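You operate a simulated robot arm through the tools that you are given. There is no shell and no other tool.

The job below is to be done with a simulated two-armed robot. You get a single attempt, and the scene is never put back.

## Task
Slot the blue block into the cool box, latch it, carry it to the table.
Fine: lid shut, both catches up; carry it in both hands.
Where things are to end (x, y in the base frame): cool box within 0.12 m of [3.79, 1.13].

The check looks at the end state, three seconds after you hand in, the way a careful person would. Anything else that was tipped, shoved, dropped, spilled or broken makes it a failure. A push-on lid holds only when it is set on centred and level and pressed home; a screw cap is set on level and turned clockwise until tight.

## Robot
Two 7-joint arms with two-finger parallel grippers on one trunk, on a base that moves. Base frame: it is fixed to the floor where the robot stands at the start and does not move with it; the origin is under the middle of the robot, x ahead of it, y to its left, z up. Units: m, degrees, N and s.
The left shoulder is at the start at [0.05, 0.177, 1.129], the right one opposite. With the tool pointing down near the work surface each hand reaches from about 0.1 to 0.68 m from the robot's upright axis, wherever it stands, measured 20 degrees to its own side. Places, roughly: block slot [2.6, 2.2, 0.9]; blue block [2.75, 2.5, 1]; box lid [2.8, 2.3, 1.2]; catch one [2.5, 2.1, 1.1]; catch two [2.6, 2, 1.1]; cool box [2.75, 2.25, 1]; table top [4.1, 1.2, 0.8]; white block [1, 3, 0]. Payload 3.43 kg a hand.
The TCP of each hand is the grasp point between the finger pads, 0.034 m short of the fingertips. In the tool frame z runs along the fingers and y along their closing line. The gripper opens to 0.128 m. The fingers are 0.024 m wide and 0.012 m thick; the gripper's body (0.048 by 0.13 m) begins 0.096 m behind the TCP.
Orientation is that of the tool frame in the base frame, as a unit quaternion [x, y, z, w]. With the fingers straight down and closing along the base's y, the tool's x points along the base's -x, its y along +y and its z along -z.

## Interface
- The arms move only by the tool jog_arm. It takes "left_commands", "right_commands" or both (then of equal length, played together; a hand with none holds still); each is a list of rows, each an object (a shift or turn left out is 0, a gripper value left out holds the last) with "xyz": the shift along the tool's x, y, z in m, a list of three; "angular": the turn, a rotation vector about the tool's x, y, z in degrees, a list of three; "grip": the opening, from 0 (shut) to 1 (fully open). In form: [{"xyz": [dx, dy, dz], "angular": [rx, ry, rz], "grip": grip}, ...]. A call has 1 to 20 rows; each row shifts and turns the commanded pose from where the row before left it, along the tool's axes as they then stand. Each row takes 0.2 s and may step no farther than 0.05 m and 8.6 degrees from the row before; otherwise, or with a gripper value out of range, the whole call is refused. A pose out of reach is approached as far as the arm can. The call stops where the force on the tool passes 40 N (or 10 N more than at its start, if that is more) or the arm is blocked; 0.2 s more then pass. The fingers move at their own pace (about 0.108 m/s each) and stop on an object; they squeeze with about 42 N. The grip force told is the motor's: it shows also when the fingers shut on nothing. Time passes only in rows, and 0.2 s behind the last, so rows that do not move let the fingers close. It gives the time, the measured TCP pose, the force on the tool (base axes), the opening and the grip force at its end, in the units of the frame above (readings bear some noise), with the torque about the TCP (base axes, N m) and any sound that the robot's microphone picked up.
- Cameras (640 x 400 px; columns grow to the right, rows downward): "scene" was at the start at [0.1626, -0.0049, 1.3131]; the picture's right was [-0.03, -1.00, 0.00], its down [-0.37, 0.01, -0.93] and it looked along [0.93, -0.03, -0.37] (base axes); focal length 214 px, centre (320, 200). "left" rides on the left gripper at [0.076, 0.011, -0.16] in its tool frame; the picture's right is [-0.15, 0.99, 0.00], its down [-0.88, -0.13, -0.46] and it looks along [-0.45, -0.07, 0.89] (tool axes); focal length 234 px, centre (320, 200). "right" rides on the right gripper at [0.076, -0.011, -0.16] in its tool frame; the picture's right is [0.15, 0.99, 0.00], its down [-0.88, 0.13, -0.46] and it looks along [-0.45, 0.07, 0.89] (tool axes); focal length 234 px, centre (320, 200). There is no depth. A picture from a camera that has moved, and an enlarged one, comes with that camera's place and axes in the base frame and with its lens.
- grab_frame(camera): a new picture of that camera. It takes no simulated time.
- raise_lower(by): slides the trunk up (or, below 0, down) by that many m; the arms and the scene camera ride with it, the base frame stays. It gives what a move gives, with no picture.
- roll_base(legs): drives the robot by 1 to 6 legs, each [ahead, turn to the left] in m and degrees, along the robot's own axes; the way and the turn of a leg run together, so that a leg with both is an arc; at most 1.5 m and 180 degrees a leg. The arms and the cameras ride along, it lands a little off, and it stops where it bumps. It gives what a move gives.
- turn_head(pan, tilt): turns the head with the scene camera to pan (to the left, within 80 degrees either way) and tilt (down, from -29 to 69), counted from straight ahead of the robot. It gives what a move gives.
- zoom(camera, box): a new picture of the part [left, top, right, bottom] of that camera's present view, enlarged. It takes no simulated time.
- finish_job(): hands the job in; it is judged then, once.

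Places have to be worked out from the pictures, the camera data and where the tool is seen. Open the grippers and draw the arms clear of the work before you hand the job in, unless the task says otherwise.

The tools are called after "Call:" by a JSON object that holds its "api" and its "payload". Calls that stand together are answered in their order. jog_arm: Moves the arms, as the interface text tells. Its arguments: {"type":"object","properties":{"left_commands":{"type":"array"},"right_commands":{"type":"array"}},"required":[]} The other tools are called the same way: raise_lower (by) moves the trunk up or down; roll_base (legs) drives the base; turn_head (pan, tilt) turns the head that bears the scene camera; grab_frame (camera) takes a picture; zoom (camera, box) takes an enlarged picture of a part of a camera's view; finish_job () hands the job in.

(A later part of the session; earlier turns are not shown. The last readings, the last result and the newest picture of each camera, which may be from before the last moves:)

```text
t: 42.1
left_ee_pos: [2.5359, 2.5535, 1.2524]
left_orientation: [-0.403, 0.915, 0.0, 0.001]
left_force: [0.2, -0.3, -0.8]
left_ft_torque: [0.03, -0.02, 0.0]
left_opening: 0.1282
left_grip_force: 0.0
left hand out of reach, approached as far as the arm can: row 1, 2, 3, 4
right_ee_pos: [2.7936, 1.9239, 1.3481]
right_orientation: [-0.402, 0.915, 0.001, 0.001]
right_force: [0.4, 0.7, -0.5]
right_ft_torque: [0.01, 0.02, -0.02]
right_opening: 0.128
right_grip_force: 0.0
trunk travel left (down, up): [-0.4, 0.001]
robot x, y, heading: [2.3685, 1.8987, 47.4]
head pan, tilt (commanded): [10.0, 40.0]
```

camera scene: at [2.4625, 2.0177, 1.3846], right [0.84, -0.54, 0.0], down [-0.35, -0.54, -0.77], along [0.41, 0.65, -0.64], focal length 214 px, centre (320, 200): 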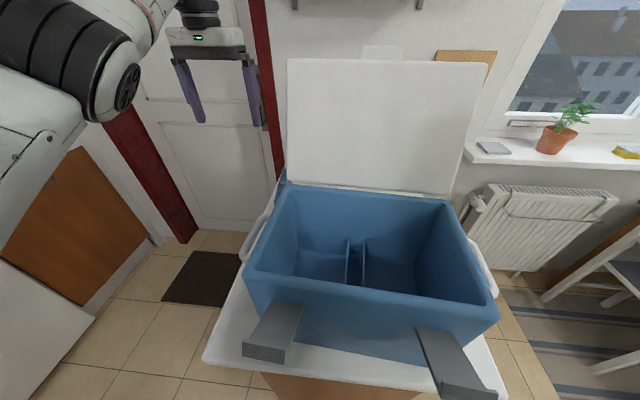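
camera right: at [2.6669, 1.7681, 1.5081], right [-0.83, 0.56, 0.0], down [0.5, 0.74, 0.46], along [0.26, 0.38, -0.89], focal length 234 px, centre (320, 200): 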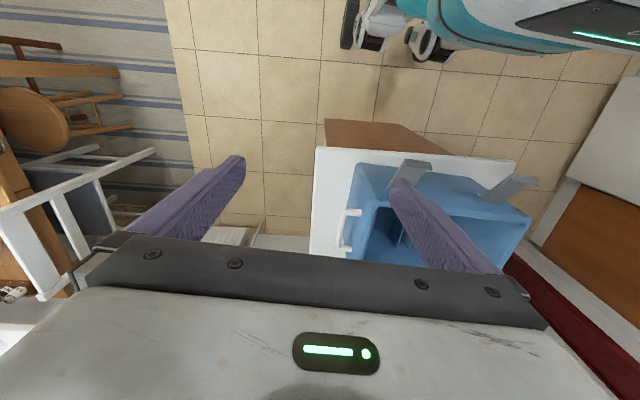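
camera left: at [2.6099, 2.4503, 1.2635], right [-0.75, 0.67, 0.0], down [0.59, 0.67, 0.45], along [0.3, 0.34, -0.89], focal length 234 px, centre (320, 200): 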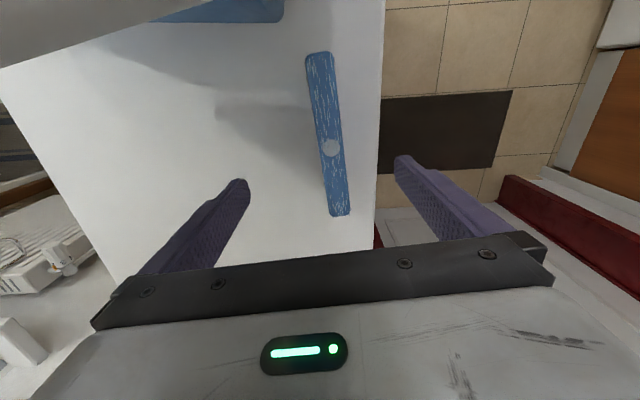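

Still on the limit sphere; pulling only slides it up. I try a back-and-down move instead, which should bend the elbow in its natural direction; the space at 0.32 m left is free down to the counter.

Call:
{"api": "jog_arm", "payload": {"left_commands": [{"xyz": [0.02, 0, 0.035]}, {"xyz": [0.02, 0, 0.035]}, {"xyz": [0.02, 0, 0.035]}, {}]}}

Call:
{"api": "grab_frame", "payload": {"camera": "scene"}}

```text
t: 43.1
left_ee_pos: [2.5497, 2.5804, 1.1739]
left_orientation: [-0.404, 0.915, -0.001, 0.0]
left_force: [-0.2, 0.4, 0.5]
left_ft_torque: [0.0, 0.03, 0.0]
left_opening: 0.1282
left_grip_force: 0.1
left hand out of reach, approached as far as the arm can: row 1, 2, 3
right_ee_pos: [2.7924, 1.9229, 1.348]
right_orientation: [-0.403, 0.915, 0.001, 0.001]
right_force: [-0.1, 0.1, -0.6]
right_ft_torque: [0.03, 0.01, -0.01]
right_opening: 0.1279
right_grip_force: 0.0
trunk travel left (down, up): [-0.4, 0.001]
robot x, y, heading: [2.3664, 1.8959, 47.4]
head pan, tilt (commanded): [10.0, 40.0]
```

```text
taken
camera scene: at [2.4621, 2.0171, 1.3847], right [0.84, -0.54, 0.0], down [-0.35, -0.54, -0.77], along [0.41, 0.65, -0.64], focal length 214 px, centre (320, 200)
```

scene: 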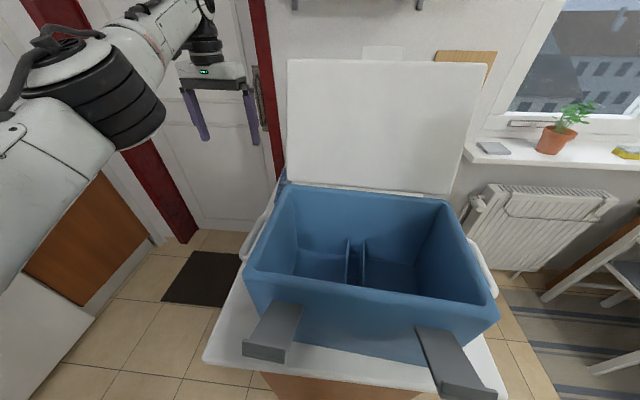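

The hand still slides along the outer sphere. I turn the head to see the whole left arm's posture.

Call:
{"api": "turn_head", "payload": {"pan": 60, "tilt": 15}}

Call:
{"api": "grab_frame", "payload": {"camera": "scene"}}

Call:
{"api": "grab_frame", "payload": {"camera": "right"}}

```text
t: 44.3
left_ee_pos: [2.5481, 2.5804, 1.1739]
left_orientation: [-0.404, 0.915, 0.0, -0.001]
left_force: [0.0, -0.1, 0.8]
left_ft_torque: [0.0, -0.02, 0.0]
left_opening: 0.128
left_grip_force: 0.1
right_ee_pos: [2.7924, 1.9241, 1.3481]
right_orientation: [-0.403, 0.915, 0.001, 0.002]
right_force: [0.2, -0.2, 0.5]
right_ft_torque: [0.0, 0.04, -0.01]
right_opening: 0.128
right_grip_force: 0.0
trunk travel left (down, up): [-0.4, 0.001]
robot x, y, heading: [2.369, 1.8973, 47.4]
head pan, tilt (commanded): [60.0, 15.0]
```

```text
taken
camera scene: at [2.3885, 2.0348, 1.4242], right [0.95, 0.3, 0.0], down [0.08, -0.25, -0.97], along [-0.29, 0.92, -0.26], focal length 214 px, centre (320, 200)
```

scene: 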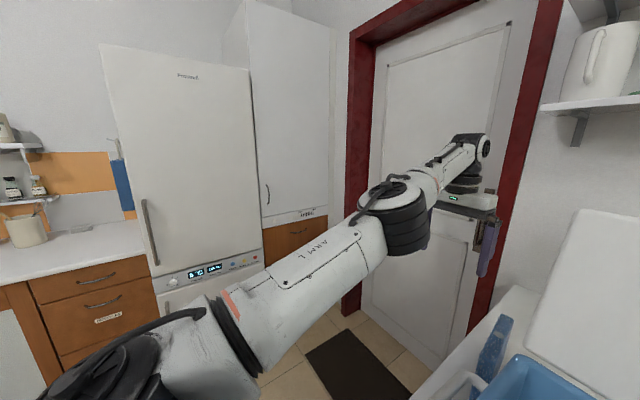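

```text
taken
camera right: at [2.7497, 1.8583, 1.5081], right [-0.83, 0.56, 0.0], down [0.5, 0.74, 0.46], along [0.26, 0.38, -0.89], focal length 234 px, centre (320, 200)
```

right: 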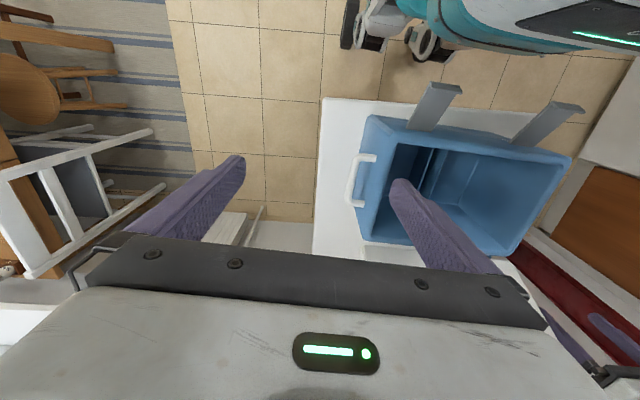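

The arm is visibly stretched straight, so it's at a singular pose. I try small purely radial inward steps (4 mm each), which a local solver may follow better.

Call:
{"api": "jog_arm", "payload": {"left_commands": [{"xyz": [0.0038, -0.0005, 0.0012]}, {"xyz": [0.0038, -0.0005, 0.0012]}, {"xyz": [0.0038, -0.0005, 0.0012]}, {"xyz": [0.0038, -0.0005, 0.0012]}, {"xyz": [0.0038, -0.0005, 0.0012]}, {"xyz": [0.0038, -0.0005, 0.0012]}, {"xyz": [0.0038, -0.0005, 0.0012]}, {"xyz": [0.0038, -0.0005, 0.0012]}, {"xyz": [0.0038, -0.0005, 0.0012]}, {"xyz": [0.0038, -0.0005, 0.0012]}]}}

```text
t: 46.5
left_ee_pos: [2.5491, 2.5807, 1.1754]
left_orientation: [-0.404, 0.915, -0.001, 0.0]
left_force: [0.6, 0.1, 0.0]
left_ft_torque: [0.01, 0.0, -0.03]
left_opening: 0.1279
left_grip_force: 0.1
left hand out of reach, approached as far as the arm can: row 1, 2, 3, 4, 5, 6, 7, 8, 9, 10
right_ee_pos: [2.7927, 1.9231, 1.3477]
right_orientation: [-0.403, 0.915, 0.001, 0.002]
right_force: [-0.3, 0.0, 0.3]
right_ft_torque: [0.0, 0.0, 0.02]
right_opening: 0.128
right_grip_force: 0.0
trunk travel left (down, up): [-0.4, 0.001]
robot x, y, heading: [2.3674, 1.8979, 47.6]
head pan, tilt (commanded): [60.0, 15.0]
```

Even pure inward steps do nothing, so I suspect the elbow passed slightly over-straight onto the wrong side and sits at its limit. I push outward to full stretch, then slide right-down (the natural flexing side) and back in.

Call:
{"api": "jog_arm", "payload": {"left_commands": [{"xyz": [-0.02, 0, -0.006]}, {"xyz": [-0.02, 0, -0.006]}, {"xyz": [0, -0.02, 0.015]}, {"xyz": [0, -0.02, 0.015]}, {"xyz": [0, -0.02, 0.015]}, {"xyz": [0.02, 0, 0.006]}, {"xyz": [0.02, 0, 0.006]}, {"xyz": [0.02, 0, 0.0]}]}}

Call:
{"api": "grab_frame", "payload": {"camera": "scene"}}

```text
t: 48.3
left_ee_pos: [2.6002, 2.5546, 1.1354]
left_orientation: [-0.404, 0.915, -0.001, 0.0]
left_force: [0.2, 0.3, -0.6]
left_ft_torque: [0.01, -0.02, -0.01]
left_opening: 0.128
left_grip_force: 0.1
left hand out of reach, approached as far as the arm can: row 1, 2, 3, 4, 5, 6, 7, 8
right_ee_pos: [2.7934, 1.9238, 1.3484]
right_orientation: [-0.403, 0.915, 0.002, 0.001]
right_force: [-0.1, -0.4, 0.6]
right_ft_torque: [-0.01, 0.01, 0.0]
right_opening: 0.1279
right_grip_force: 0.1
trunk travel left (down, up): [-0.4, 0.001]
robot x, y, heading: [2.3695, 1.8999, 47.6]
head pan, tilt (commanded): [60.0, 15.0]
```

```text
taken
camera scene: at [2.3884, 2.0348, 1.4242], right [0.95, 0.3, 0.0], down [0.08, -0.25, -0.97], along [-0.29, 0.92, -0.26], focal length 214 px, centre (320, 200)
```

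scene: 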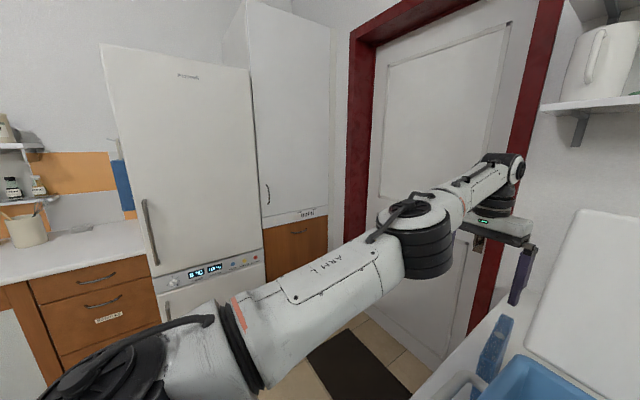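

The radius hasn't changed. To find which limit holds, I test a small pitch of the hand (fingers forward) and read what happens.

Call:
{"api": "jog_arm", "payload": {"left_commands": [{"angular": [0, -5, 0]}, {"angular": [0, -5, 0]}, {}]}}

```text
t: 49.1
left_ee_pos: [2.6235, 2.5825, 1.1605]
left_orientation: [-0.402, 0.912, 0.034, 0.079]
left_force: [0.1, -0.7, -0.3]
left_ft_torque: [0.0, -0.01, 0.01]
left_opening: 0.1279
left_grip_force: 0.0
left hand out of reach, approached as far as the arm can: row 1, 2
right_ee_pos: [2.7925, 1.9236, 1.3487]
right_orientation: [-0.402, 0.915, 0.002, 0.001]
right_force: [0.4, 0.2, 0.6]
right_ft_torque: [0.0, 0.0, -0.01]
right_opening: 0.1281
right_grip_force: 0.0
trunk travel left (down, up): [-0.4, 0.001]
robot x, y, heading: [2.3689, 1.8967, 47.4]
head pan, tilt (commanded): [60.0, 15.0]
```

Call:
{"api": "jog_arm", "payload": {"left_commands": [{"angular": [0, 5, 0]}, {"angular": [0, 5, 0]}, {"xyz": [-0.03, 0, -0.007]}, {"xyz": [-0.03, 0, -0.007]}, {}]}}

```text
t: 50.3
left_ee_pos: [2.5881, 2.5575, 1.1645]
left_orientation: [-0.404, 0.915, -0.001, 0.0]
left_force: [-0.2, 0.1, 0.1]
left_ft_torque: [0.06, 0.0, -0.01]
left_opening: 0.128
left_grip_force: 0.1
left hand out of reach, approached as far as the arm can: row 1, 2, 3, 4
right_ee_pos: [2.7934, 1.9245, 1.3476]
right_orientation: [-0.402, 0.915, 0.001, 0.001]
right_force: [0.4, -1.1, -0.7]
right_ft_torque: [0.0, 0.01, -0.05]
right_opening: 0.1281
right_grip_force: 0.2
trunk travel left (down, up): [-0.4, 0.001]
robot x, y, heading: [2.3689, 1.8955, 47.3]
head pan, tilt (commanded): [60.0, 15.0]
```

The hand is truly at full stretch (radius ≈0.61 m). From a straight elbow even a few mm inward needs a big elbow angle, so I try very tiny inward steps.

Call:
{"api": "jog_arm", "payload": {"left_commands": [{"xyz": [0.0006, 0, 0.0002]}, {"xyz": [0.0006, 0, 0.0002]}, {"xyz": [0.0006, 0, 0.0002]}, {"xyz": [0.0006, 0, 0.0002]}, {"xyz": [0.0006, 0, 0.0002]}, {"xyz": [0.0006, 0, 0.0002]}, {"xyz": [0.0006, 0, 0.0002]}, {"xyz": [0.0006, 0, 0.0002]}, {"xyz": [0.0006, 0, 0.0002]}, {"xyz": [0.0006, 0, 0.0002]}, {"xyz": [0.0006, 0, 0.0002]}, {"xyz": [0.0006, 0, 0.0002]}, {"xyz": [0.0006, 0, 0.0002]}, {"xyz": [0.0006, 0, 0.0002]}, {"xyz": [0.0006, 0, 0.0002]}, {"xyz": [0.0006, 0, 0.0002]}, {"xyz": [0.0006, 0, 0.0002]}, {"xyz": [0.0006, 0, 0.0002]}, {"xyz": [0.0006, 0, 0.0002]}, {"xyz": [0.0006, 0, 0.0002]}]}}

```text
t: 54.5
left_ee_pos: [2.5855, 2.558, 1.1641]
left_orientation: [-0.403, 0.915, -0.001, 0.0]
left_force: [0.2, -0.2, -0.3]
left_ft_torque: [0.0, -0.02, 0.07]
left_opening: 0.128
left_grip_force: 0.0
left hand out of reach, approached as far as the arm can: row 3, 8, 14, 20
right_ee_pos: [2.7926, 1.9242, 1.3477]
right_orientation: [-0.403, 0.915, 0.001, 0.001]
right_force: [0.6, -0.6, -0.2]
right_ft_torque: [0.01, 0.01, -0.01]
right_opening: 0.1281
right_grip_force: 0.0
trunk travel left (down, up): [-0.4, 0.001]
robot x, y, heading: [2.3698, 1.9003, 47.6]
head pan, tilt (commanded): [60.0, 15.0]
```

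Only the cumulative error gets flagged and nothing moves inward, so this stretched pose can't be undone next to the box. I back the base off 0.35 m straight (left hand passes 5 cm clear of the lid and above the handle) to get free space for bending the arm again.

Call:
{"api": "roll_base", "payload": {"legs": [[-0.35, 0]]}}

Call:
{"api": "turn_head", "payload": {"pan": 30, "tilt": 20}}

Call:
{"api": "grab_frame", "payload": {"camera": "scene"}}

```text
t: 56.8
left_ee_pos: [2.344, 2.2992, 1.1644]
left_orientation: [-0.407, 0.913, 0.0, 0.0]
left_force: [-0.3, -0.5, 0.0]
left_ft_torque: [0.01, -0.03, 0.02]
left_opening: 0.128
left_grip_force: 0.1
right_ee_pos: [2.5554, 1.666, 1.3472]
right_orientation: [-0.405, 0.914, 0.001, 0.001]
right_force: [0.3, -0.2, 0.0]
right_ft_torque: [0.03, -0.02, -0.02]
right_opening: 0.1282
right_grip_force: 0.1
trunk travel left (down, up): [-0.4, 0.001]
robot x, y, heading: [2.1363, 1.6333, 48.0]
head pan, tilt (commanded): [60.0, 15.0]
```

```text
t: 57.7
left_ee_pos: [2.3446, 2.2999, 1.164]
left_orientation: [-0.406, 0.914, -0.001, -0.001]
left_force: [0.1, 0.6, -0.1]
left_ft_torque: [-0.01, 0.01, 0.01]
left_opening: 0.128
left_grip_force: 0.0
right_ee_pos: [2.5559, 1.6671, 1.3474]
right_orientation: [-0.406, 0.914, 0.002, 0.002]
right_force: [0.2, -0.3, -0.2]
right_ft_torque: [-0.01, 0.02, 0.0]
right_opening: 0.128
right_grip_force: 0.1
trunk travel left (down, up): [-0.4, 0.001]
robot x, y, heading: [2.134, 1.639, 47.6]
head pan, tilt (commanded): [30.0, 20.0]
```

```text
taken
camera scene: at [2.1991, 1.777, 1.4161], right [0.98, -0.21, 0.0], down [-0.07, -0.33, -0.94], along [0.2, 0.92, -0.34], focal length 214 px, centre (320, 200)
```

scene: 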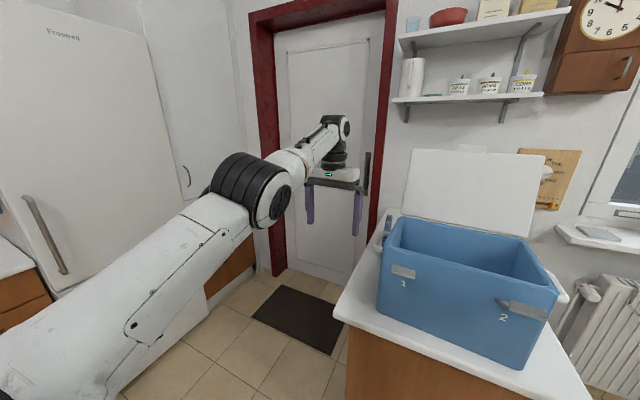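

Everything is undisturbed. I now raise the stretched hand well above the rim, then swing it right (the elbow's natural bending side), watching whether it comes off the limit.

Call:
{"api": "jog_arm", "payload": {"left_commands": [{"xyz": [0.02, 0, -0.04]}, {"xyz": [0.02, 0, -0.04]}, {"xyz": [0.02, 0, -0.04]}, {}]}}

Call:
{"api": "jog_arm", "payload": {"left_commands": [{"xyz": [0, -0.045, 0]}, {"xyz": [0, -0.045, 0]}, {"xyz": [0.0, -0.045, 0]}, {}]}}

Call:
{"api": "jog_arm", "payload": {"left_commands": [{"xyz": [0.04, 0, 0]}, {"xyz": [0.04, 0, 0]}, {}]}}

```text
t: 58.7
left_ee_pos: [2.3286, 2.2721, 1.2739]
left_orientation: [-0.393, 0.919, 0.014, 0.018]
left_force: [0.2, 0.4, 0.0]
left_ft_torque: [-0.04, 0.0, 0.02]
left_opening: 0.1281
left_grip_force: 0.1
left hand out of reach, approached as far as the arm can: row 1, 2, 3
right_ee_pos: [2.5563, 1.6675, 1.3487]
right_orientation: [-0.406, 0.914, 0.001, 0.0]
right_force: [0.0, 0.2, -0.4]
right_ft_torque: [-0.02, 0.0, -0.01]
right_opening: 0.1277
right_grip_force: 0.1
trunk travel left (down, up): [-0.4, 0.001]
robot x, y, heading: [2.1334, 1.6357, 48.2]
head pan, tilt (commanded): [30.0, 20.0]
```

```text
t: 59.7
left_ee_pos: [2.3959, 2.1853, 1.2794]
left_orientation: [-0.407, 0.913, -0.001, -0.001]
left_force: [1.0, -0.2, 0.0]
left_ft_torque: [-0.04, -0.01, 0.0]
left_opening: 0.1277
left_grip_force: 0.0
left hand out of reach, approached as far as the arm can: row 2, 3
right_ee_pos: [2.5561, 1.6677, 1.3462]
right_orientation: [-0.405, 0.914, 0.002, 0.001]
right_force: [0.7, -0.1, -1.2]
right_ft_torque: [0.01, -0.03, 0.02]
right_opening: 0.1279
right_grip_force: 0.1
trunk travel left (down, up): [-0.4, 0.001]
robot x, y, heading: [2.1296, 1.6338, 47.6]
head pan, tilt (commanded): [30.0, 20.0]
```

```text
t: 60.5
left_ee_pos: [2.3417, 2.1289, 1.283]
left_orientation: [-0.409, 0.913, -0.002, 0.002]
left_force: [-0.3, 0.3, -0.1]
left_ft_torque: [0.05, -0.03, 0.0]
left_opening: 0.1276
left_grip_force: 0.1
right_ee_pos: [2.5553, 1.6673, 1.3477]
right_orientation: [-0.404, 0.915, 0.002, 0.0]
right_force: [0.6, 0.0, 0.1]
right_ft_torque: [0.0, -0.01, 0.02]
right_opening: 0.128
right_grip_force: 0.1
trunk travel left (down, up): [-0.4, 0.001]
robot x, y, heading: [2.1322, 1.6379, 47.7]
head pan, tilt (commanded): [30.0, 20.0]
```

The arm is off the limit and moves freely again (stay within ~0.59 m of the shoulder point from now on). I bring the left hand left and back so that it will pass the lid, ready to roll in again.

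Call:
{"api": "jog_arm", "payload": {"left_commands": [{"xyz": [0.035, 0.032, 0]}, {"xyz": [0.035, 0.032, 0]}, {"xyz": [0.02, 0.032, 0]}, {"xyz": [0.0, 0.03, 0]}, {}]}}

Call:
{"api": "grab_frame", "payload": {"camera": "scene"}}

```text
t: 61.7
left_ee_pos: [2.1888, 2.1417, 1.2809]
left_orientation: [-0.407, 0.914, -0.001, -0.001]
left_force: [-0.5, 0.3, -0.4]
left_ft_torque: [-0.05, -0.02, -0.02]
left_opening: 0.1279
left_grip_force: 0.0
right_ee_pos: [2.5557, 1.6661, 1.3487]
right_orientation: [-0.405, 0.914, 0.002, 0.002]
right_force: [0.6, 0.2, -1.2]
right_ft_torque: [0.02, 0.01, -0.02]
right_opening: 0.1281
right_grip_force: 0.1
trunk travel left (down, up): [-0.4, 0.001]
robot x, y, heading: [2.1313, 1.6379, 47.9]
head pan, tilt (commanded): [30.0, 20.0]
```

```text
taken
camera scene: at [2.1995, 1.7768, 1.4161], right [0.98, -0.21, 0.0], down [-0.07, -0.33, -0.94], along [0.2, 0.92, -0.34], focal length 214 px, centre (320, 200)
```

scene: 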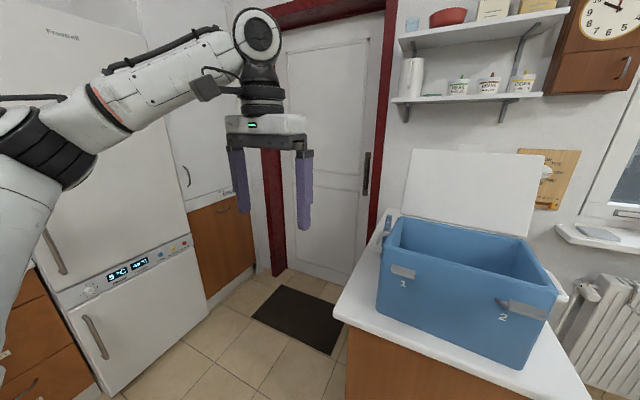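

The arm is bent normally again. I roll forward 0.38 m, 3 cm closer than before.

Call:
{"api": "roll_base", "payload": {"legs": [[0.38, -0.2]]}}

Call:
{"api": "turn_head", "payload": {"pan": 10, "tilt": 40}}

Call:
{"api": "grab_frame", "payload": {"camera": "scene"}}

Call:
{"api": "grab_frame", "payload": {"camera": "left"}}

```text
t: 64.1
left_ee_pos: [2.4345, 2.4141, 1.2811]
left_orientation: [-0.407, 0.913, -0.001, -0.001]
left_force: [1.0, 0.3, -0.5]
left_ft_torque: [-0.01, 0.04, 0.03]
left_opening: 0.1279
left_grip_force: 0.1
right_ee_pos: [2.8024, 1.9399, 1.3475]
right_orientation: [-0.406, 0.914, 0.002, 0.001]
right_force: [0.5, 0.2, 0.8]
right_ft_torque: [-0.02, -0.03, -0.01]
right_opening: 0.1281
right_grip_force: 0.0
trunk travel left (down, up): [-0.4, 0.001]
robot x, y, heading: [2.3799, 1.91, 47.8]
head pan, tilt (commanded): [30.0, 20.0]
```

```text
t: 64.9
left_ee_pos: [2.4332, 2.4138, 1.281]
left_orientation: [-0.408, 0.913, -0.002, -0.001]
left_force: [0.0, 0.6, -0.2]
left_ft_torque: [-0.03, -0.02, -0.02]
left_opening: 0.1279
left_grip_force: 0.0
right_ee_pos: [2.8009, 1.9396, 1.3474]
right_orientation: [-0.406, 0.914, 0.002, 0.001]
right_force: [0.1, -0.5, 0.1]
right_ft_torque: [-0.02, 0.0, 0.0]
right_opening: 0.1278
right_grip_force: 0.1
trunk travel left (down, up): [-0.4, 0.001]
robot x, y, heading: [2.3773, 1.9065, 48.0]
head pan, tilt (commanded): [10.0, 40.0]
```

```text
taken
camera scene: at [2.47, 2.03, 1.3847], right [0.85, -0.53, 0.0], down [-0.34, -0.55, -0.77], along [0.41, 0.65, -0.64], focal length 214 px, centre (320, 200)
```

scene: 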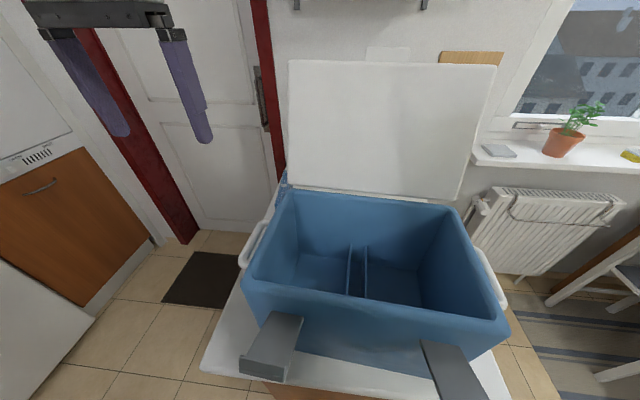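

```text
taken
camera left: at [2.3736, 2.3642, 1.4416], right [-0.64, 0.77, 0.0], down [0.68, 0.57, 0.45], along [0.35, 0.29, -0.89], focal length 234 px, centre (320, 200)
```

left: 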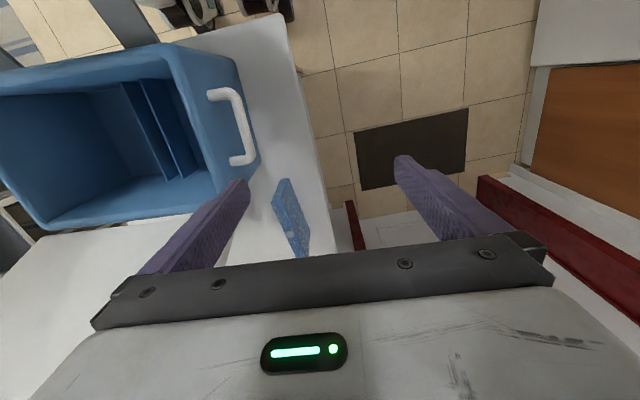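

I'm about 1.5 cm closer than before; block is now ≈0.62 ahead, 0.20 left. I move the left hand forward while descending gently, left of the handle, keeping within reach, and yaw to the block.

Call:
{"api": "jog_arm", "payload": {"left_commands": [{"xyz": [-0.035, 0, 0.02]}, {"xyz": [-0.035, 0, 0.02]}, {"xyz": [-0.035, 0.003, 0.02]}, {"xyz": [-0.035, 0.003, 0.02]}, {"xyz": [0, 0, 0.04], "angular": [0, 0, -4.3]}, {"xyz": [0, 0, 0.04], "angular": [0, 0, -4.3]}, {"xyz": [0, 0, 0.04]}, {}]}}

Call:
{"api": "grab_frame", "payload": {"camera": "left"}}

```text
t: 66.7
left_ee_pos: [2.5238, 2.5229, 1.0808]
left_orientation: [-0.476, 0.88, -0.001, 0.0]
left_force: [-0.1, -1.4, 0.2]
left_ft_torque: [-0.03, 0.0, -0.02]
left_opening: 0.1278
left_grip_force: 0.1
right_ee_pos: [2.8012, 1.9391, 1.3481]
right_orientation: [-0.406, 0.914, 0.001, 0.001]
right_force: [-0.1, 0.2, -0.4]
right_ft_torque: [0.0, 0.01, -0.02]
right_opening: 0.128
right_grip_force: 0.1
trunk travel left (down, up): [-0.4, 0.001]
robot x, y, heading: [2.3771, 1.908, 47.8]
head pan, tilt (commanded): [10.0, 40.0]
```

```text
taken
camera left: at [2.4718, 2.465, 1.2418], right [-0.75, 0.66, 0.0], down [0.59, 0.67, 0.46], along [0.3, 0.34, -0.89], focal length 234 px, centre (320, 200)
```

left: 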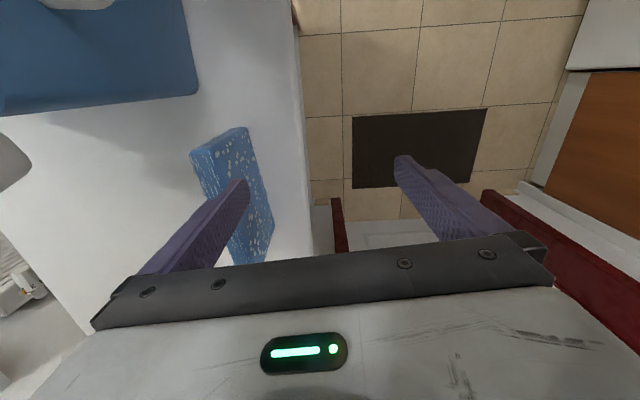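

No limit flags now. The block is 0.049 ahead and 0.11 right in the hand's frame; fingertips are 27 mm above its top. I slide over it.

Call:
{"api": "jog_arm", "payload": {"left_commands": [{"xyz": [-0.016, -0.028, 0]}, {"xyz": [-0.016, -0.028, 0]}, {"xyz": [-0.016, -0.028, 0]}, {"xyz": [0, -0.026, 0]}, {}]}}

Call:
{"api": "grab_frame", "payload": {"camera": "left"}}

Call:
{"api": "grab_frame", "payload": {"camera": "scene"}}

```text
t: 67.9
left_ee_pos: [2.641, 2.5031, 1.0825]
left_orientation: [-0.474, 0.88, -0.002, 0.001]
left_force: [0.2, 0.3, -0.7]
left_ft_torque: [0.02, -0.03, -0.03]
left_opening: 0.1282
left_grip_force: 0.1
right_ee_pos: [2.8022, 1.9381, 1.3473]
right_orientation: [-0.406, 0.914, 0.002, 0.001]
right_force: [0.1, 0.1, -0.1]
right_ft_torque: [-0.01, 0.01, 0.0]
right_opening: 0.1281
right_grip_force: 0.0
trunk travel left (down, up): [-0.4, 0.001]
robot x, y, heading: [2.3771, 1.9066, 48.1]
head pan, tilt (commanded): [10.0, 40.0]
```

```text
taken
camera left: at [2.5889, 2.4458, 1.2425], right [-0.75, 0.66, 0.0], down [0.59, 0.67, 0.45], along [0.3, 0.34, -0.89], focal length 234 px, centre (320, 200)
```

left: 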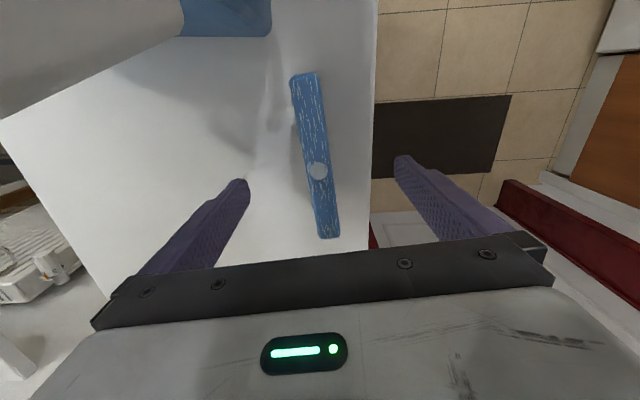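

```text
taken
camera scene: at [2.4697, 2.0301, 1.3846], right [0.85, -0.53, 0.0], down [-0.34, -0.55, -0.77], along [0.41, 0.65, -0.64], focal length 214 px, centre (320, 200)
```

scene: 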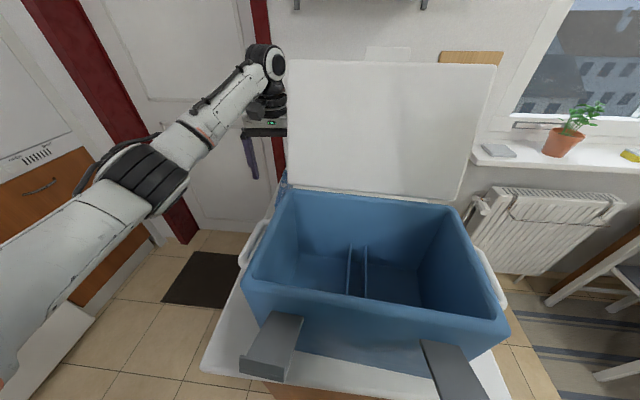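

The block is centred between the fingers within 3 mm and parallel. I descend 65 mm and close the gripper.

Call:
{"api": "jog_arm", "payload": {"left_commands": [{"xyz": [-0.002, -0.003, 0.022]}, {"xyz": [0, 0, 0.022]}, {"xyz": [0, 0, 0.0215]}, {}, {"grip": 0}, {"grip": 0}, {"grip": 0}, {"grip": 0}, {"grip": 0}]}}

Call:
{"api": "grab_frame", "payload": {"camera": "left"}}

```text
t: 69.9
left_ee_pos: [2.6464, 2.5018, 1.0183]
left_orientation: [-0.474, 0.88, -0.001, -0.001]
left_force: [-0.6, 0.8, 1.3]
left_ft_torque: [0.07, 0.09, 0.12]
left_opening: 0.0256
left_grip_force: 41.9
right_ee_pos: [2.8005, 1.9378, 1.3479]
right_orientation: [-0.405, 0.914, 0.001, 0.002]
right_force: [0.3, 0.0, 0.7]
right_ft_torque: [0.0, -0.04, -0.01]
right_opening: 0.1281
right_grip_force: 0.1
trunk travel left (down, up): [-0.4, 0.001]
robot x, y, heading: [2.3785, 1.9069, 47.8]
head pan, tilt (commanded): [10.0, 40.0]
```

```text
taken
camera left: at [2.5943, 2.4432, 1.1779], right [-0.75, 0.67, 0.0], down [0.59, 0.67, 0.45], along [0.3, 0.34, -0.89], focal length 234 px, centre (320, 200)
```

left: 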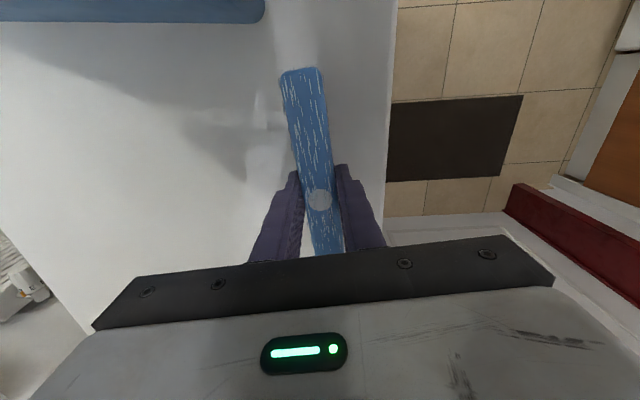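

The block is gripped (opening 25.6 mm, 42 N). I lift it a little, move it left clear of the lid, and draw back before raising, to stay within reach.

Call:
{"api": "jog_arm", "payload": {"left_commands": [{"xyz": [0, 0, -0.015]}, {"xyz": [0, 0, -0.015]}, {"xyz": [0, 0.04, 0]}, {"xyz": [0, 0.04, 0]}, {"xyz": [0, 0.04, 0]}, {"xyz": [0.03, 0, -0.01]}, {"xyz": [0.03, 0, -0.02]}, {"xyz": [0.03, 0, -0.03]}, {"xyz": [0.03, 0, -0.03]}, {}]}}

Call:
{"api": "grab_frame", "payload": {"camera": "left"}}

Call:
{"api": "grab_frame", "payload": {"camera": "scene"}}

```text
t: 72.1
left_ee_pos: [2.4788, 2.4679, 1.1342]
left_orientation: [-0.475, 0.88, -0.002, -0.001]
left_force: [0.6, 0.3, -4.0]
left_ft_torque: [-0.03, 0.02, 0.0]
left_opening: 0.0258
left_grip_force: 42.0
right_ee_pos: [2.8012, 1.9405, 1.3481]
right_orientation: [-0.406, 0.914, 0.001, 0.001]
right_force: [-0.2, 0.3, 0.7]
right_ft_torque: [0.0, 0.0, 0.02]
right_opening: 0.128
right_grip_force: 0.1
trunk travel left (down, up): [-0.4, 0.001]
robot x, y, heading: [2.3776, 1.9074, 48.0]
head pan, tilt (commanded): [10.0, 40.0]
```

```text
taken
camera left: at [2.4264, 2.41, 1.294], right [-0.75, 0.66, 0.0], down [0.59, 0.67, 0.45], along [0.3, 0.34, -0.89], focal length 234 px, centre (320, 200)
```

left: 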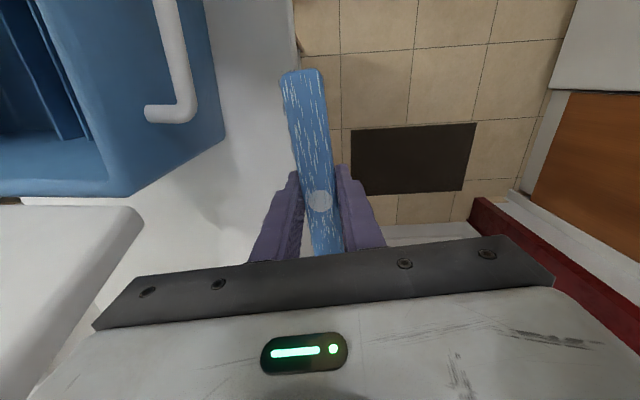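

```text
taken
camera scene: at [2.4704, 2.0307, 1.3844], right [0.85, -0.53, 0.0], down [-0.34, -0.55, -0.77], along [0.41, 0.65, -0.64], focal length 214 px, centre (320, 200)
```

scene: 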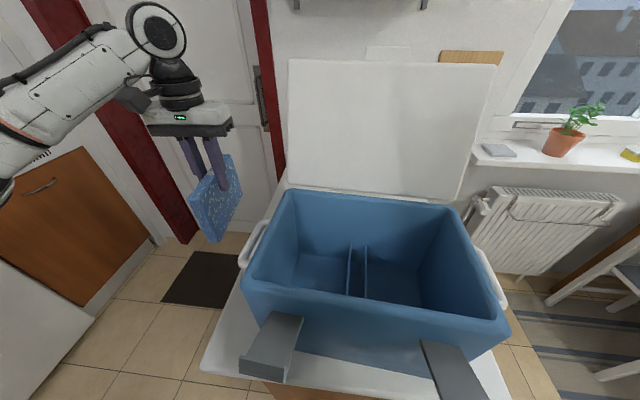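

The block is held level and centred (about 0.4 kg). Before inserting I enlarge the views of the slot to measure it again.

Call:
{"api": "zoom", "payload": {"camera": "scene", "box": [270, 180, 480, 330]}}

Call:
{"api": "zoom", "payload": {"camera": "left", "box": [0, 0, 240, 200]}}

Call:
{"api": "zoom", "payload": {"camera": "right", "box": [300, 60, 620, 260]}}

```text
2.67 times, centred on (375, 255) of scene
camera zoom: at [2.4704, 2.0307, 1.3844], right [0.85, -0.53, 0.0], down [-0.34, -0.55, -0.77], along [0.41, 0.65, -0.64], focal length 572 px, centre (173, 53)
```

zoom: 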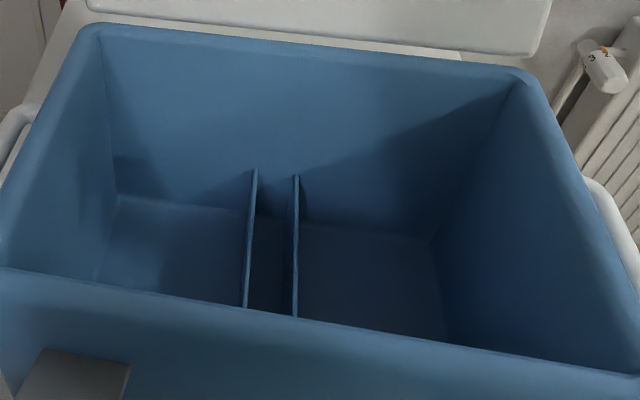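

```text
2.00 times, centred on (120, 100) of left
camera zoom: at [2.4264, 2.41, 1.294], right [-0.75, 0.66, 0.0], down [0.59, 0.67, 0.45], along [0.3, 0.34, -0.89], focal length 468 px, centre (720, 400)
```

zoom: 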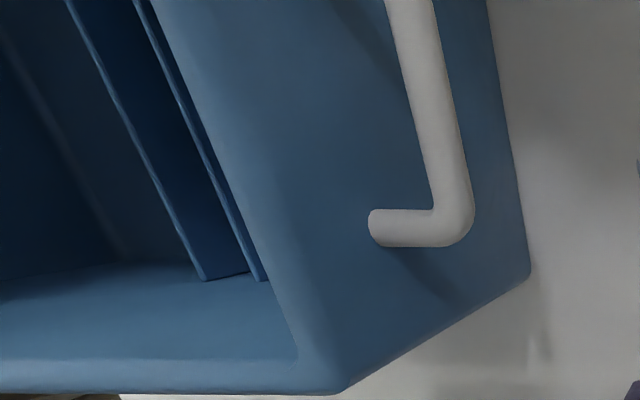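

```text
2.00 times, centred on (460, 160) of right
camera zoom: at [2.7593, 1.8742, 1.5078], right [-0.83, 0.55, 0.0], down [0.49, 0.74, 0.46], along [0.25, 0.38, -0.89], focal length 468 px, centre (40, 280)
```

zoom: 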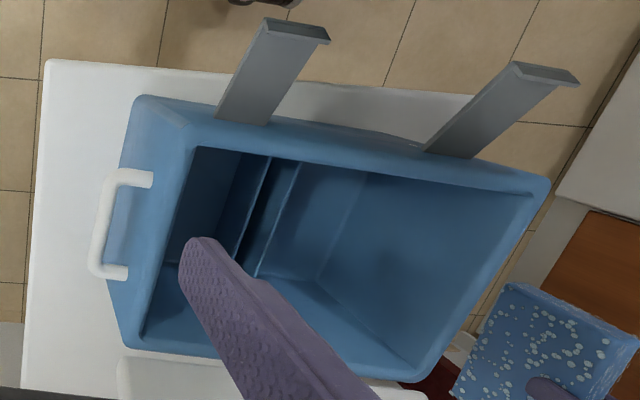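

From the scene camera the slot's centre line is ≈−0.0155 lateral (first-stand frame) with a gap ≈33 mm, heading ≈48°; world centre ≈(2.648, 2.178). I raise the block above the rim, square its yaw, and draw it back level with the slot, still left of the box.

Call:
{"api": "jog_arm", "payload": {"left_commands": [{"xyz": [0, 0, -0.042], "angular": [0, 0, 4.2]}, {"xyz": [0, 0, -0.042], "angular": [0, 0, 4.2]}, {"xyz": [0, 0, -0.042]}, {"xyz": [0.034, 0, 0]}, {"xyz": [0.034, 0, 0]}, {"xyz": [0.034, 0, 0]}, {}]}}

Call:
{"api": "grab_frame", "payload": {"camera": "scene"}}

```text
t: 73.7
left_ee_pos: [2.4091, 2.3918, 1.2613]
left_orientation: [-0.409, 0.912, -0.001, 0.0]
left_force: [0.4, 0.0, -3.6]
left_ft_torque: [-0.01, 0.03, 0.0]
left_opening: 0.0257
left_grip_force: 42.6
right_ee_pos: [2.8021, 1.9404, 1.3469]
right_orientation: [-0.405, 0.914, 0.002, 0.0]
right_force: [0.6, 0.0, -0.2]
right_ft_torque: [-0.02, 0.01, 0.0]
right_opening: 0.1281
right_grip_force: 0.0
trunk travel left (down, up): [-0.4, 0.001]
robot x, y, heading: [2.3767, 1.9084, 48.1]
head pan, tilt (commanded): [10.0, 40.0]
```

```text
taken
camera scene: at [2.4706, 2.0305, 1.3845], right [0.85, -0.53, 0.0], down [-0.34, -0.55, -0.77], along [0.41, 0.65, -0.64], focal length 214 px, centre (320, 200)
```

scene: 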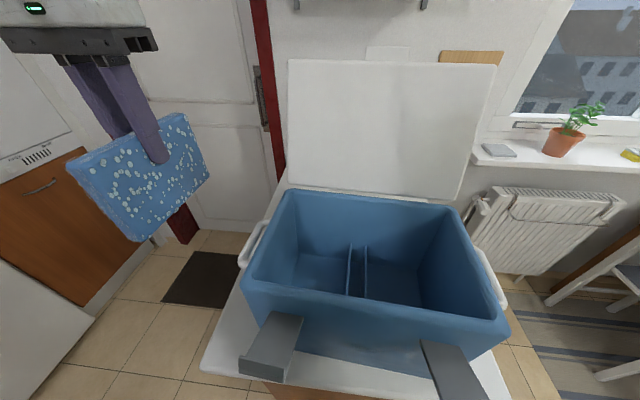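

The block hangs level beside the box at the right depth. I carry it 0.32 m to the right, over the slot, with its bottom about 25 mm above the rim.

Call:
{"api": "jog_arm", "payload": {"left_commands": [{"xyz": [0, -0.04, 0]}, {"xyz": [0, -0.04, 0]}, {"xyz": [0, -0.04, 0]}, {"xyz": [0, -0.04, 0]}, {"xyz": [0, -0.04, 0]}, {"xyz": [0, -0.04, 0]}, {"xyz": [0, -0.04, 0]}, {"xyz": [0, -0.04, 0]}, {}]}}

Call:
{"api": "grab_frame", "payload": {"camera": "scene"}}

Call:
{"api": "grab_frame", "payload": {"camera": "right"}}

Call:
{"api": "grab_frame", "payload": {"camera": "left"}}

```text
t: 75.7
left_ee_pos: [2.6486, 2.1795, 1.2618]
left_orientation: [-0.41, 0.912, -0.001, 0.0]
left_force: [-1.0, 0.7, -3.9]
left_ft_torque: [0.0, -0.02, -0.04]
left_opening: 0.0259
left_grip_force: 41.7
right_ee_pos: [2.801, 1.9407, 1.3477]
right_orientation: [-0.406, 0.914, 0.001, 0.001]
right_force: [0.2, -0.3, 0.6]
right_ft_torque: [-0.03, -0.05, -0.01]
right_opening: 0.1279
right_grip_force: 0.1
trunk travel left (down, up): [-0.4, 0.001]
robot x, y, heading: [2.3765, 1.9085, 48.1]
head pan, tilt (commanded): [10.0, 40.0]
```

```text
taken
camera scene: at [2.4694, 2.0307, 1.3846], right [0.85, -0.53, 0.0], down [-0.34, -0.55, -0.77], along [0.41, 0.65, -0.64], focal length 214 px, centre (320, 200)
```

scene: 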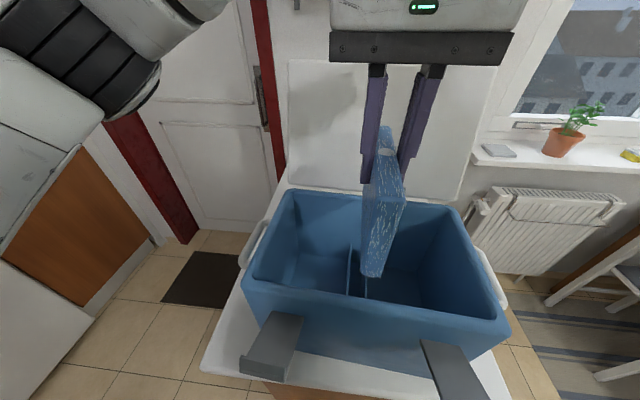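

```text
taken
camera right: at [2.7583, 1.8741, 1.5082], right [-0.83, 0.55, 0.0], down [0.49, 0.74, 0.46], along [0.25, 0.38, -0.89], focal length 234 px, centre (320, 200)
```

right: 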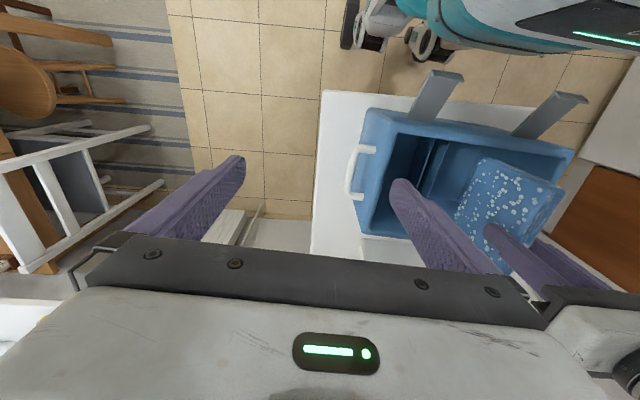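

```text
taken
camera left: at [2.5892, 2.1296, 1.4212], right [-0.64, 0.77, 0.0], down [0.68, 0.57, 0.45], along [0.35, 0.29, -0.89], focal length 234 px, centre (320, 200)
```

left: 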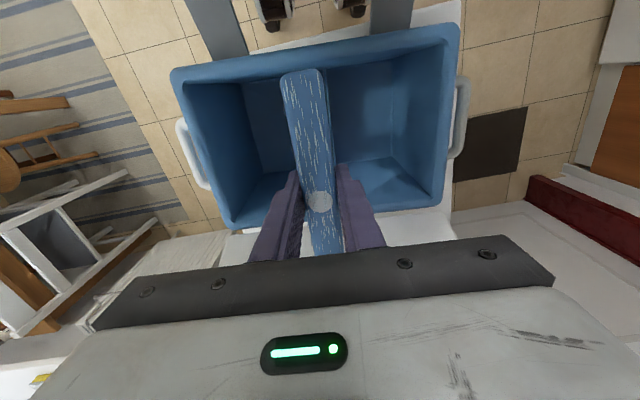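

The block hovers over the box. I enlarge the scene view to compare the block's near end with the slot plates.

Call:
{"api": "zoom", "payload": {"camera": "scene", "box": [310, 120, 450, 320]}}

Call:
{"api": "zoom", "payload": {"camera": "left", "box": [170, 20, 470, 240]}}

```text
2.00 times, centred on (380, 220) of scene
camera zoom: at [2.4694, 2.0307, 1.3846], right [0.85, -0.53, 0.0], down [-0.34, -0.55, -0.77], along [0.41, 0.65, -0.64], focal length 429 px, centre (200, 160)
```

zoom: 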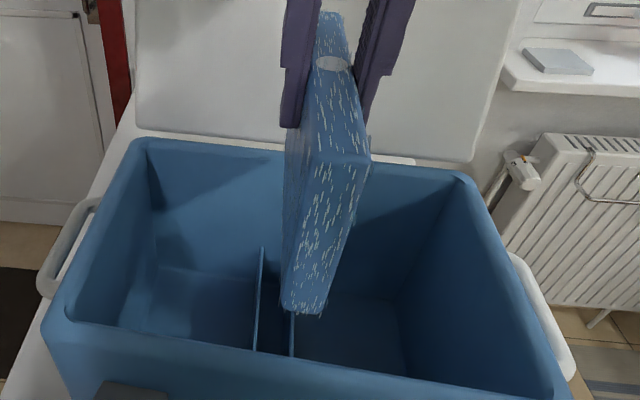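

```text
1.82 times, centred on (320, 130) of left
camera zoom: at [2.5892, 2.1296, 1.4212], right [-0.64, 0.77, 0.0], down [0.68, 0.57, 0.45], along [0.35, 0.29, -0.89], focal length 426 px, centre (320, 327)
```

zoom: 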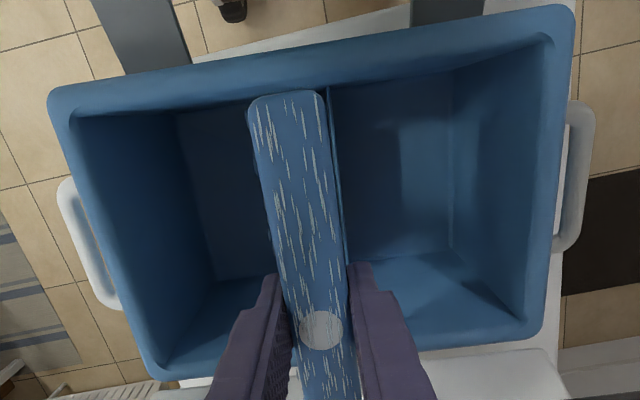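

The block is centred over the slot within about 1–2 mm and parallel to the plates (plates at +17 and −17 mm). I apply a 1 mm/0.5° trim and lower until the block's bottom is just above the plate tops.

Call:
{"api": "jog_arm", "payload": {"left_commands": [{"xyz": [0, 0.001, 0.025], "angular": [0, 0, 0.5]}, {"xyz": [0, 0, 0.03]}, {"xyz": [0, 0, 0.03]}, {"xyz": [0, 0, 0.03]}, {"xyz": [0, 0, 0.03]}, {}]}}

Call:
{"api": "zoom", "payload": {"camera": "scene", "box": [310, 140, 450, 320]}}

Call:
{"api": "zoom", "payload": {"camera": "left", "box": [170, 20, 470, 240]}}

```text
t: 77.1
left_ee_pos: [2.6459, 2.1773, 1.1171]
left_orientation: [-0.407, 0.914, -0.001, -0.001]
left_force: [0.6, -0.4, -4.1]
left_ft_torque: [0.03, 0.01, -0.01]
left_opening: 0.0257
left_grip_force: 42.2
right_ee_pos: [2.8024, 1.9398, 1.3475]
right_orientation: [-0.406, 0.914, 0.001, 0.001]
right_force: [-0.6, -0.2, 0.1]
right_ft_torque: [0.0, -0.05, -0.01]
right_opening: 0.1281
right_grip_force: 0.1
trunk travel left (down, up): [-0.4, 0.001]
robot x, y, heading: [2.3786, 1.9104, 48.1]
head pan, tilt (commanded): [10.0, 40.0]
```

```text
2.22 times, centred on (380, 230) of scene
camera zoom: at [2.4701, 2.0298, 1.3847], right [0.85, -0.53, 0.0], down [-0.34, -0.55, -0.77], along [0.41, 0.65, -0.64], focal length 477 px, centre (187, 133)
```

zoom: 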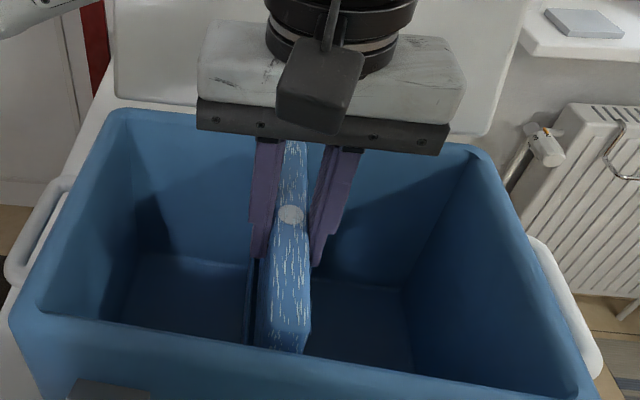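

```text
1.82 times, centred on (320, 130) of left
camera zoom: at [2.5867, 2.1282, 1.2773], right [-0.64, 0.77, 0.0], down [0.69, 0.57, 0.45], along [0.35, 0.29, -0.89], focal length 426 px, centre (320, 327)
```

zoom: 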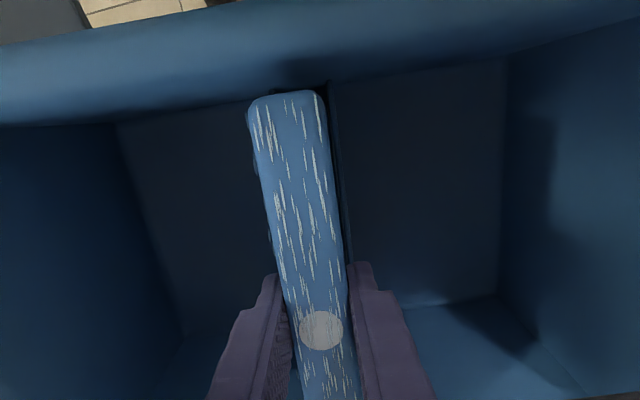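

Block bottom is ~1.01, just above the plates, clearance a few mm on each side. I lower in small steps, watching the force.

Call:
{"api": "jog_arm", "payload": {"left_commands": [{"xyz": [0, 0, 0.01]}, {"xyz": [0, 0, 0.01]}, {"xyz": [0, 0, 0.01]}, {}]}}

Call:
{"api": "zoom", "payload": {"camera": "left", "box": [170, 20, 470, 240]}}

```text
t: 78.1
left_ee_pos: [2.648, 2.1782, 1.0864]
left_orientation: [-0.405, 0.914, -0.001, -0.001]
left_force: [-0.6, 0.4, -3.6]
left_ft_torque: [-0.01, 0.01, 0.01]
left_opening: 0.0259
left_grip_force: 41.4
right_ee_pos: [2.8021, 1.9387, 1.3481]
right_orientation: [-0.406, 0.914, 0.001, 0.001]
right_force: [-0.5, -1.1, 0.2]
right_ft_torque: [0.01, 0.0, 0.03]
right_opening: 0.1283
right_grip_force: 0.0
trunk travel left (down, up): [-0.4, 0.001]
robot x, y, heading: [2.3781, 1.9127, 48.1]
head pan, tilt (commanded): [10.0, 40.0]
```

```text
1.82 times, centred on (320, 130) of left
camera zoom: at [2.5887, 2.1296, 1.2469], right [-0.63, 0.77, 0.0], down [0.69, 0.57, 0.45], along [0.35, 0.29, -0.89], focal length 426 px, centre (320, 327)
```

zoom: 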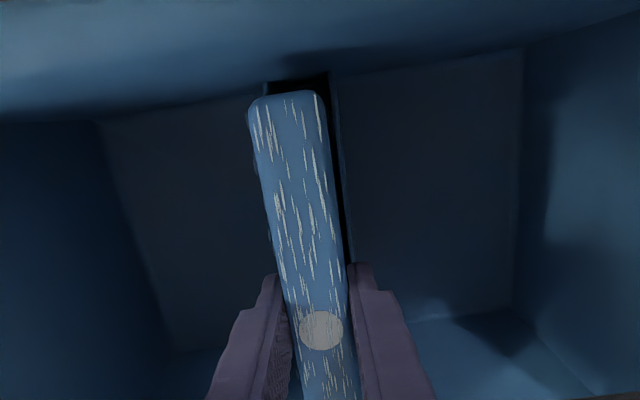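

Both plates are visible flanking the block evenly (−17/+18 mm) and there's no contact force. I keep lowering.

Call:
{"api": "jog_arm", "payload": {"left_commands": [{"xyz": [0, 0.0005, 0.01]}, {"xyz": [0, 0, 0.01]}, {"xyz": [0, 0, 0.01]}, {"xyz": [0, 0, 0.01]}, {}]}}

```text
t: 79.3
left_ee_pos: [2.6487, 2.1792, 1.0481]
left_orientation: [-0.405, 0.914, -0.001, -0.001]
left_force: [-0.4, -0.5, -4.8]
left_ft_torque: [-0.01, -0.02, 0.01]
left_opening: 0.026
left_grip_force: 42.6
right_ee_pos: [2.8018, 1.9398, 1.3478]
right_orientation: [-0.406, 0.914, 0.001, 0.0]
right_force: [0.2, 0.0, 0.1]
right_ft_torque: [0.01, 0.02, -0.02]
right_opening: 0.1279
right_grip_force: 0.2
trunk travel left (down, up): [-0.4, 0.001]
robot x, y, heading: [2.3787, 1.9082, 48.2]
head pan, tilt (commanded): [10.0, 40.0]
```

No contact yet (bottom ≈0.94). I go on in 4 mm steps to feel for the floor.

Call:
{"api": "jog_arm", "payload": {"left_commands": [{"xyz": [0, 0, 0.004]}, {"xyz": [0, 0, 0.004]}, {}]}}

Call:
{"api": "zoom", "payload": {"camera": "left", "box": [170, 20, 470, 240]}}

```text
t: 80.1
left_ee_pos: [2.6491, 2.1797, 1.0397]
left_orientation: [-0.405, 0.914, -0.001, 0.0]
left_force: [-2.0, -0.8, -5.2]
left_ft_torque: [-0.01, 0.01, 0.03]
left_opening: 0.0258
left_grip_force: 41.8
right_ee_pos: [2.8028, 1.94, 1.348]
right_orientation: [-0.406, 0.914, 0.001, 0.001]
right_force: [0.2, -0.3, 0.3]
right_ft_torque: [0.01, 0.01, 0.02]
right_opening: 0.1281
right_grip_force: 0.1
trunk travel left (down, up): [-0.4, 0.001]
robot x, y, heading: [2.3755, 1.9082, 48.0]
head pan, tilt (commanded): [10.0, 40.0]
```

```text
1.82 times, centred on (320, 130) of left
camera zoom: at [2.5886, 2.1301, 1.2], right [-0.63, 0.77, 0.0], down [0.69, 0.57, 0.45], along [0.35, 0.29, -0.89], focal length 426 px, centre (320, 327)
```

zoom: 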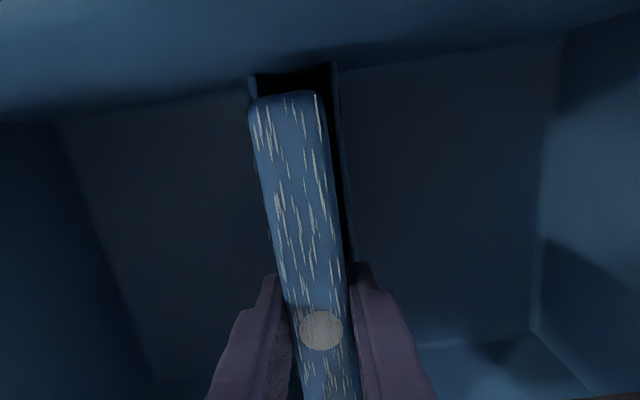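

Still only slight force. Two more small steps.

Call:
{"api": "jog_arm", "payload": {"left_commands": [{"xyz": [0, 0, 0.004]}, {"xyz": [0, 0, 0.003]}, {}]}}

```text
t: 80.9
left_ee_pos: [2.6498, 2.1789, 1.0356]
left_orientation: [-0.405, 0.914, -0.001, 0.002]
left_force: [-1.2, 5.6, 21.3]
left_ft_torque: [-0.46, 1.23, -0.25]
left_opening: 0.0259
left_grip_force: 42.2
right_ee_pos: [2.8011, 1.9392, 1.3487]
right_orientation: [-0.406, 0.914, 0.002, 0.001]
right_force: [-0.2, -0.5, 0.3]
right_ft_torque: [0.03, -0.01, 0.01]
right_opening: 0.1282
right_grip_force: 0.1
trunk travel left (down, up): [-0.4, 0.001]
robot x, y, heading: [2.3775, 1.9071, 48.2]
head pan, tilt (commanded): [10.0, 40.0]
```

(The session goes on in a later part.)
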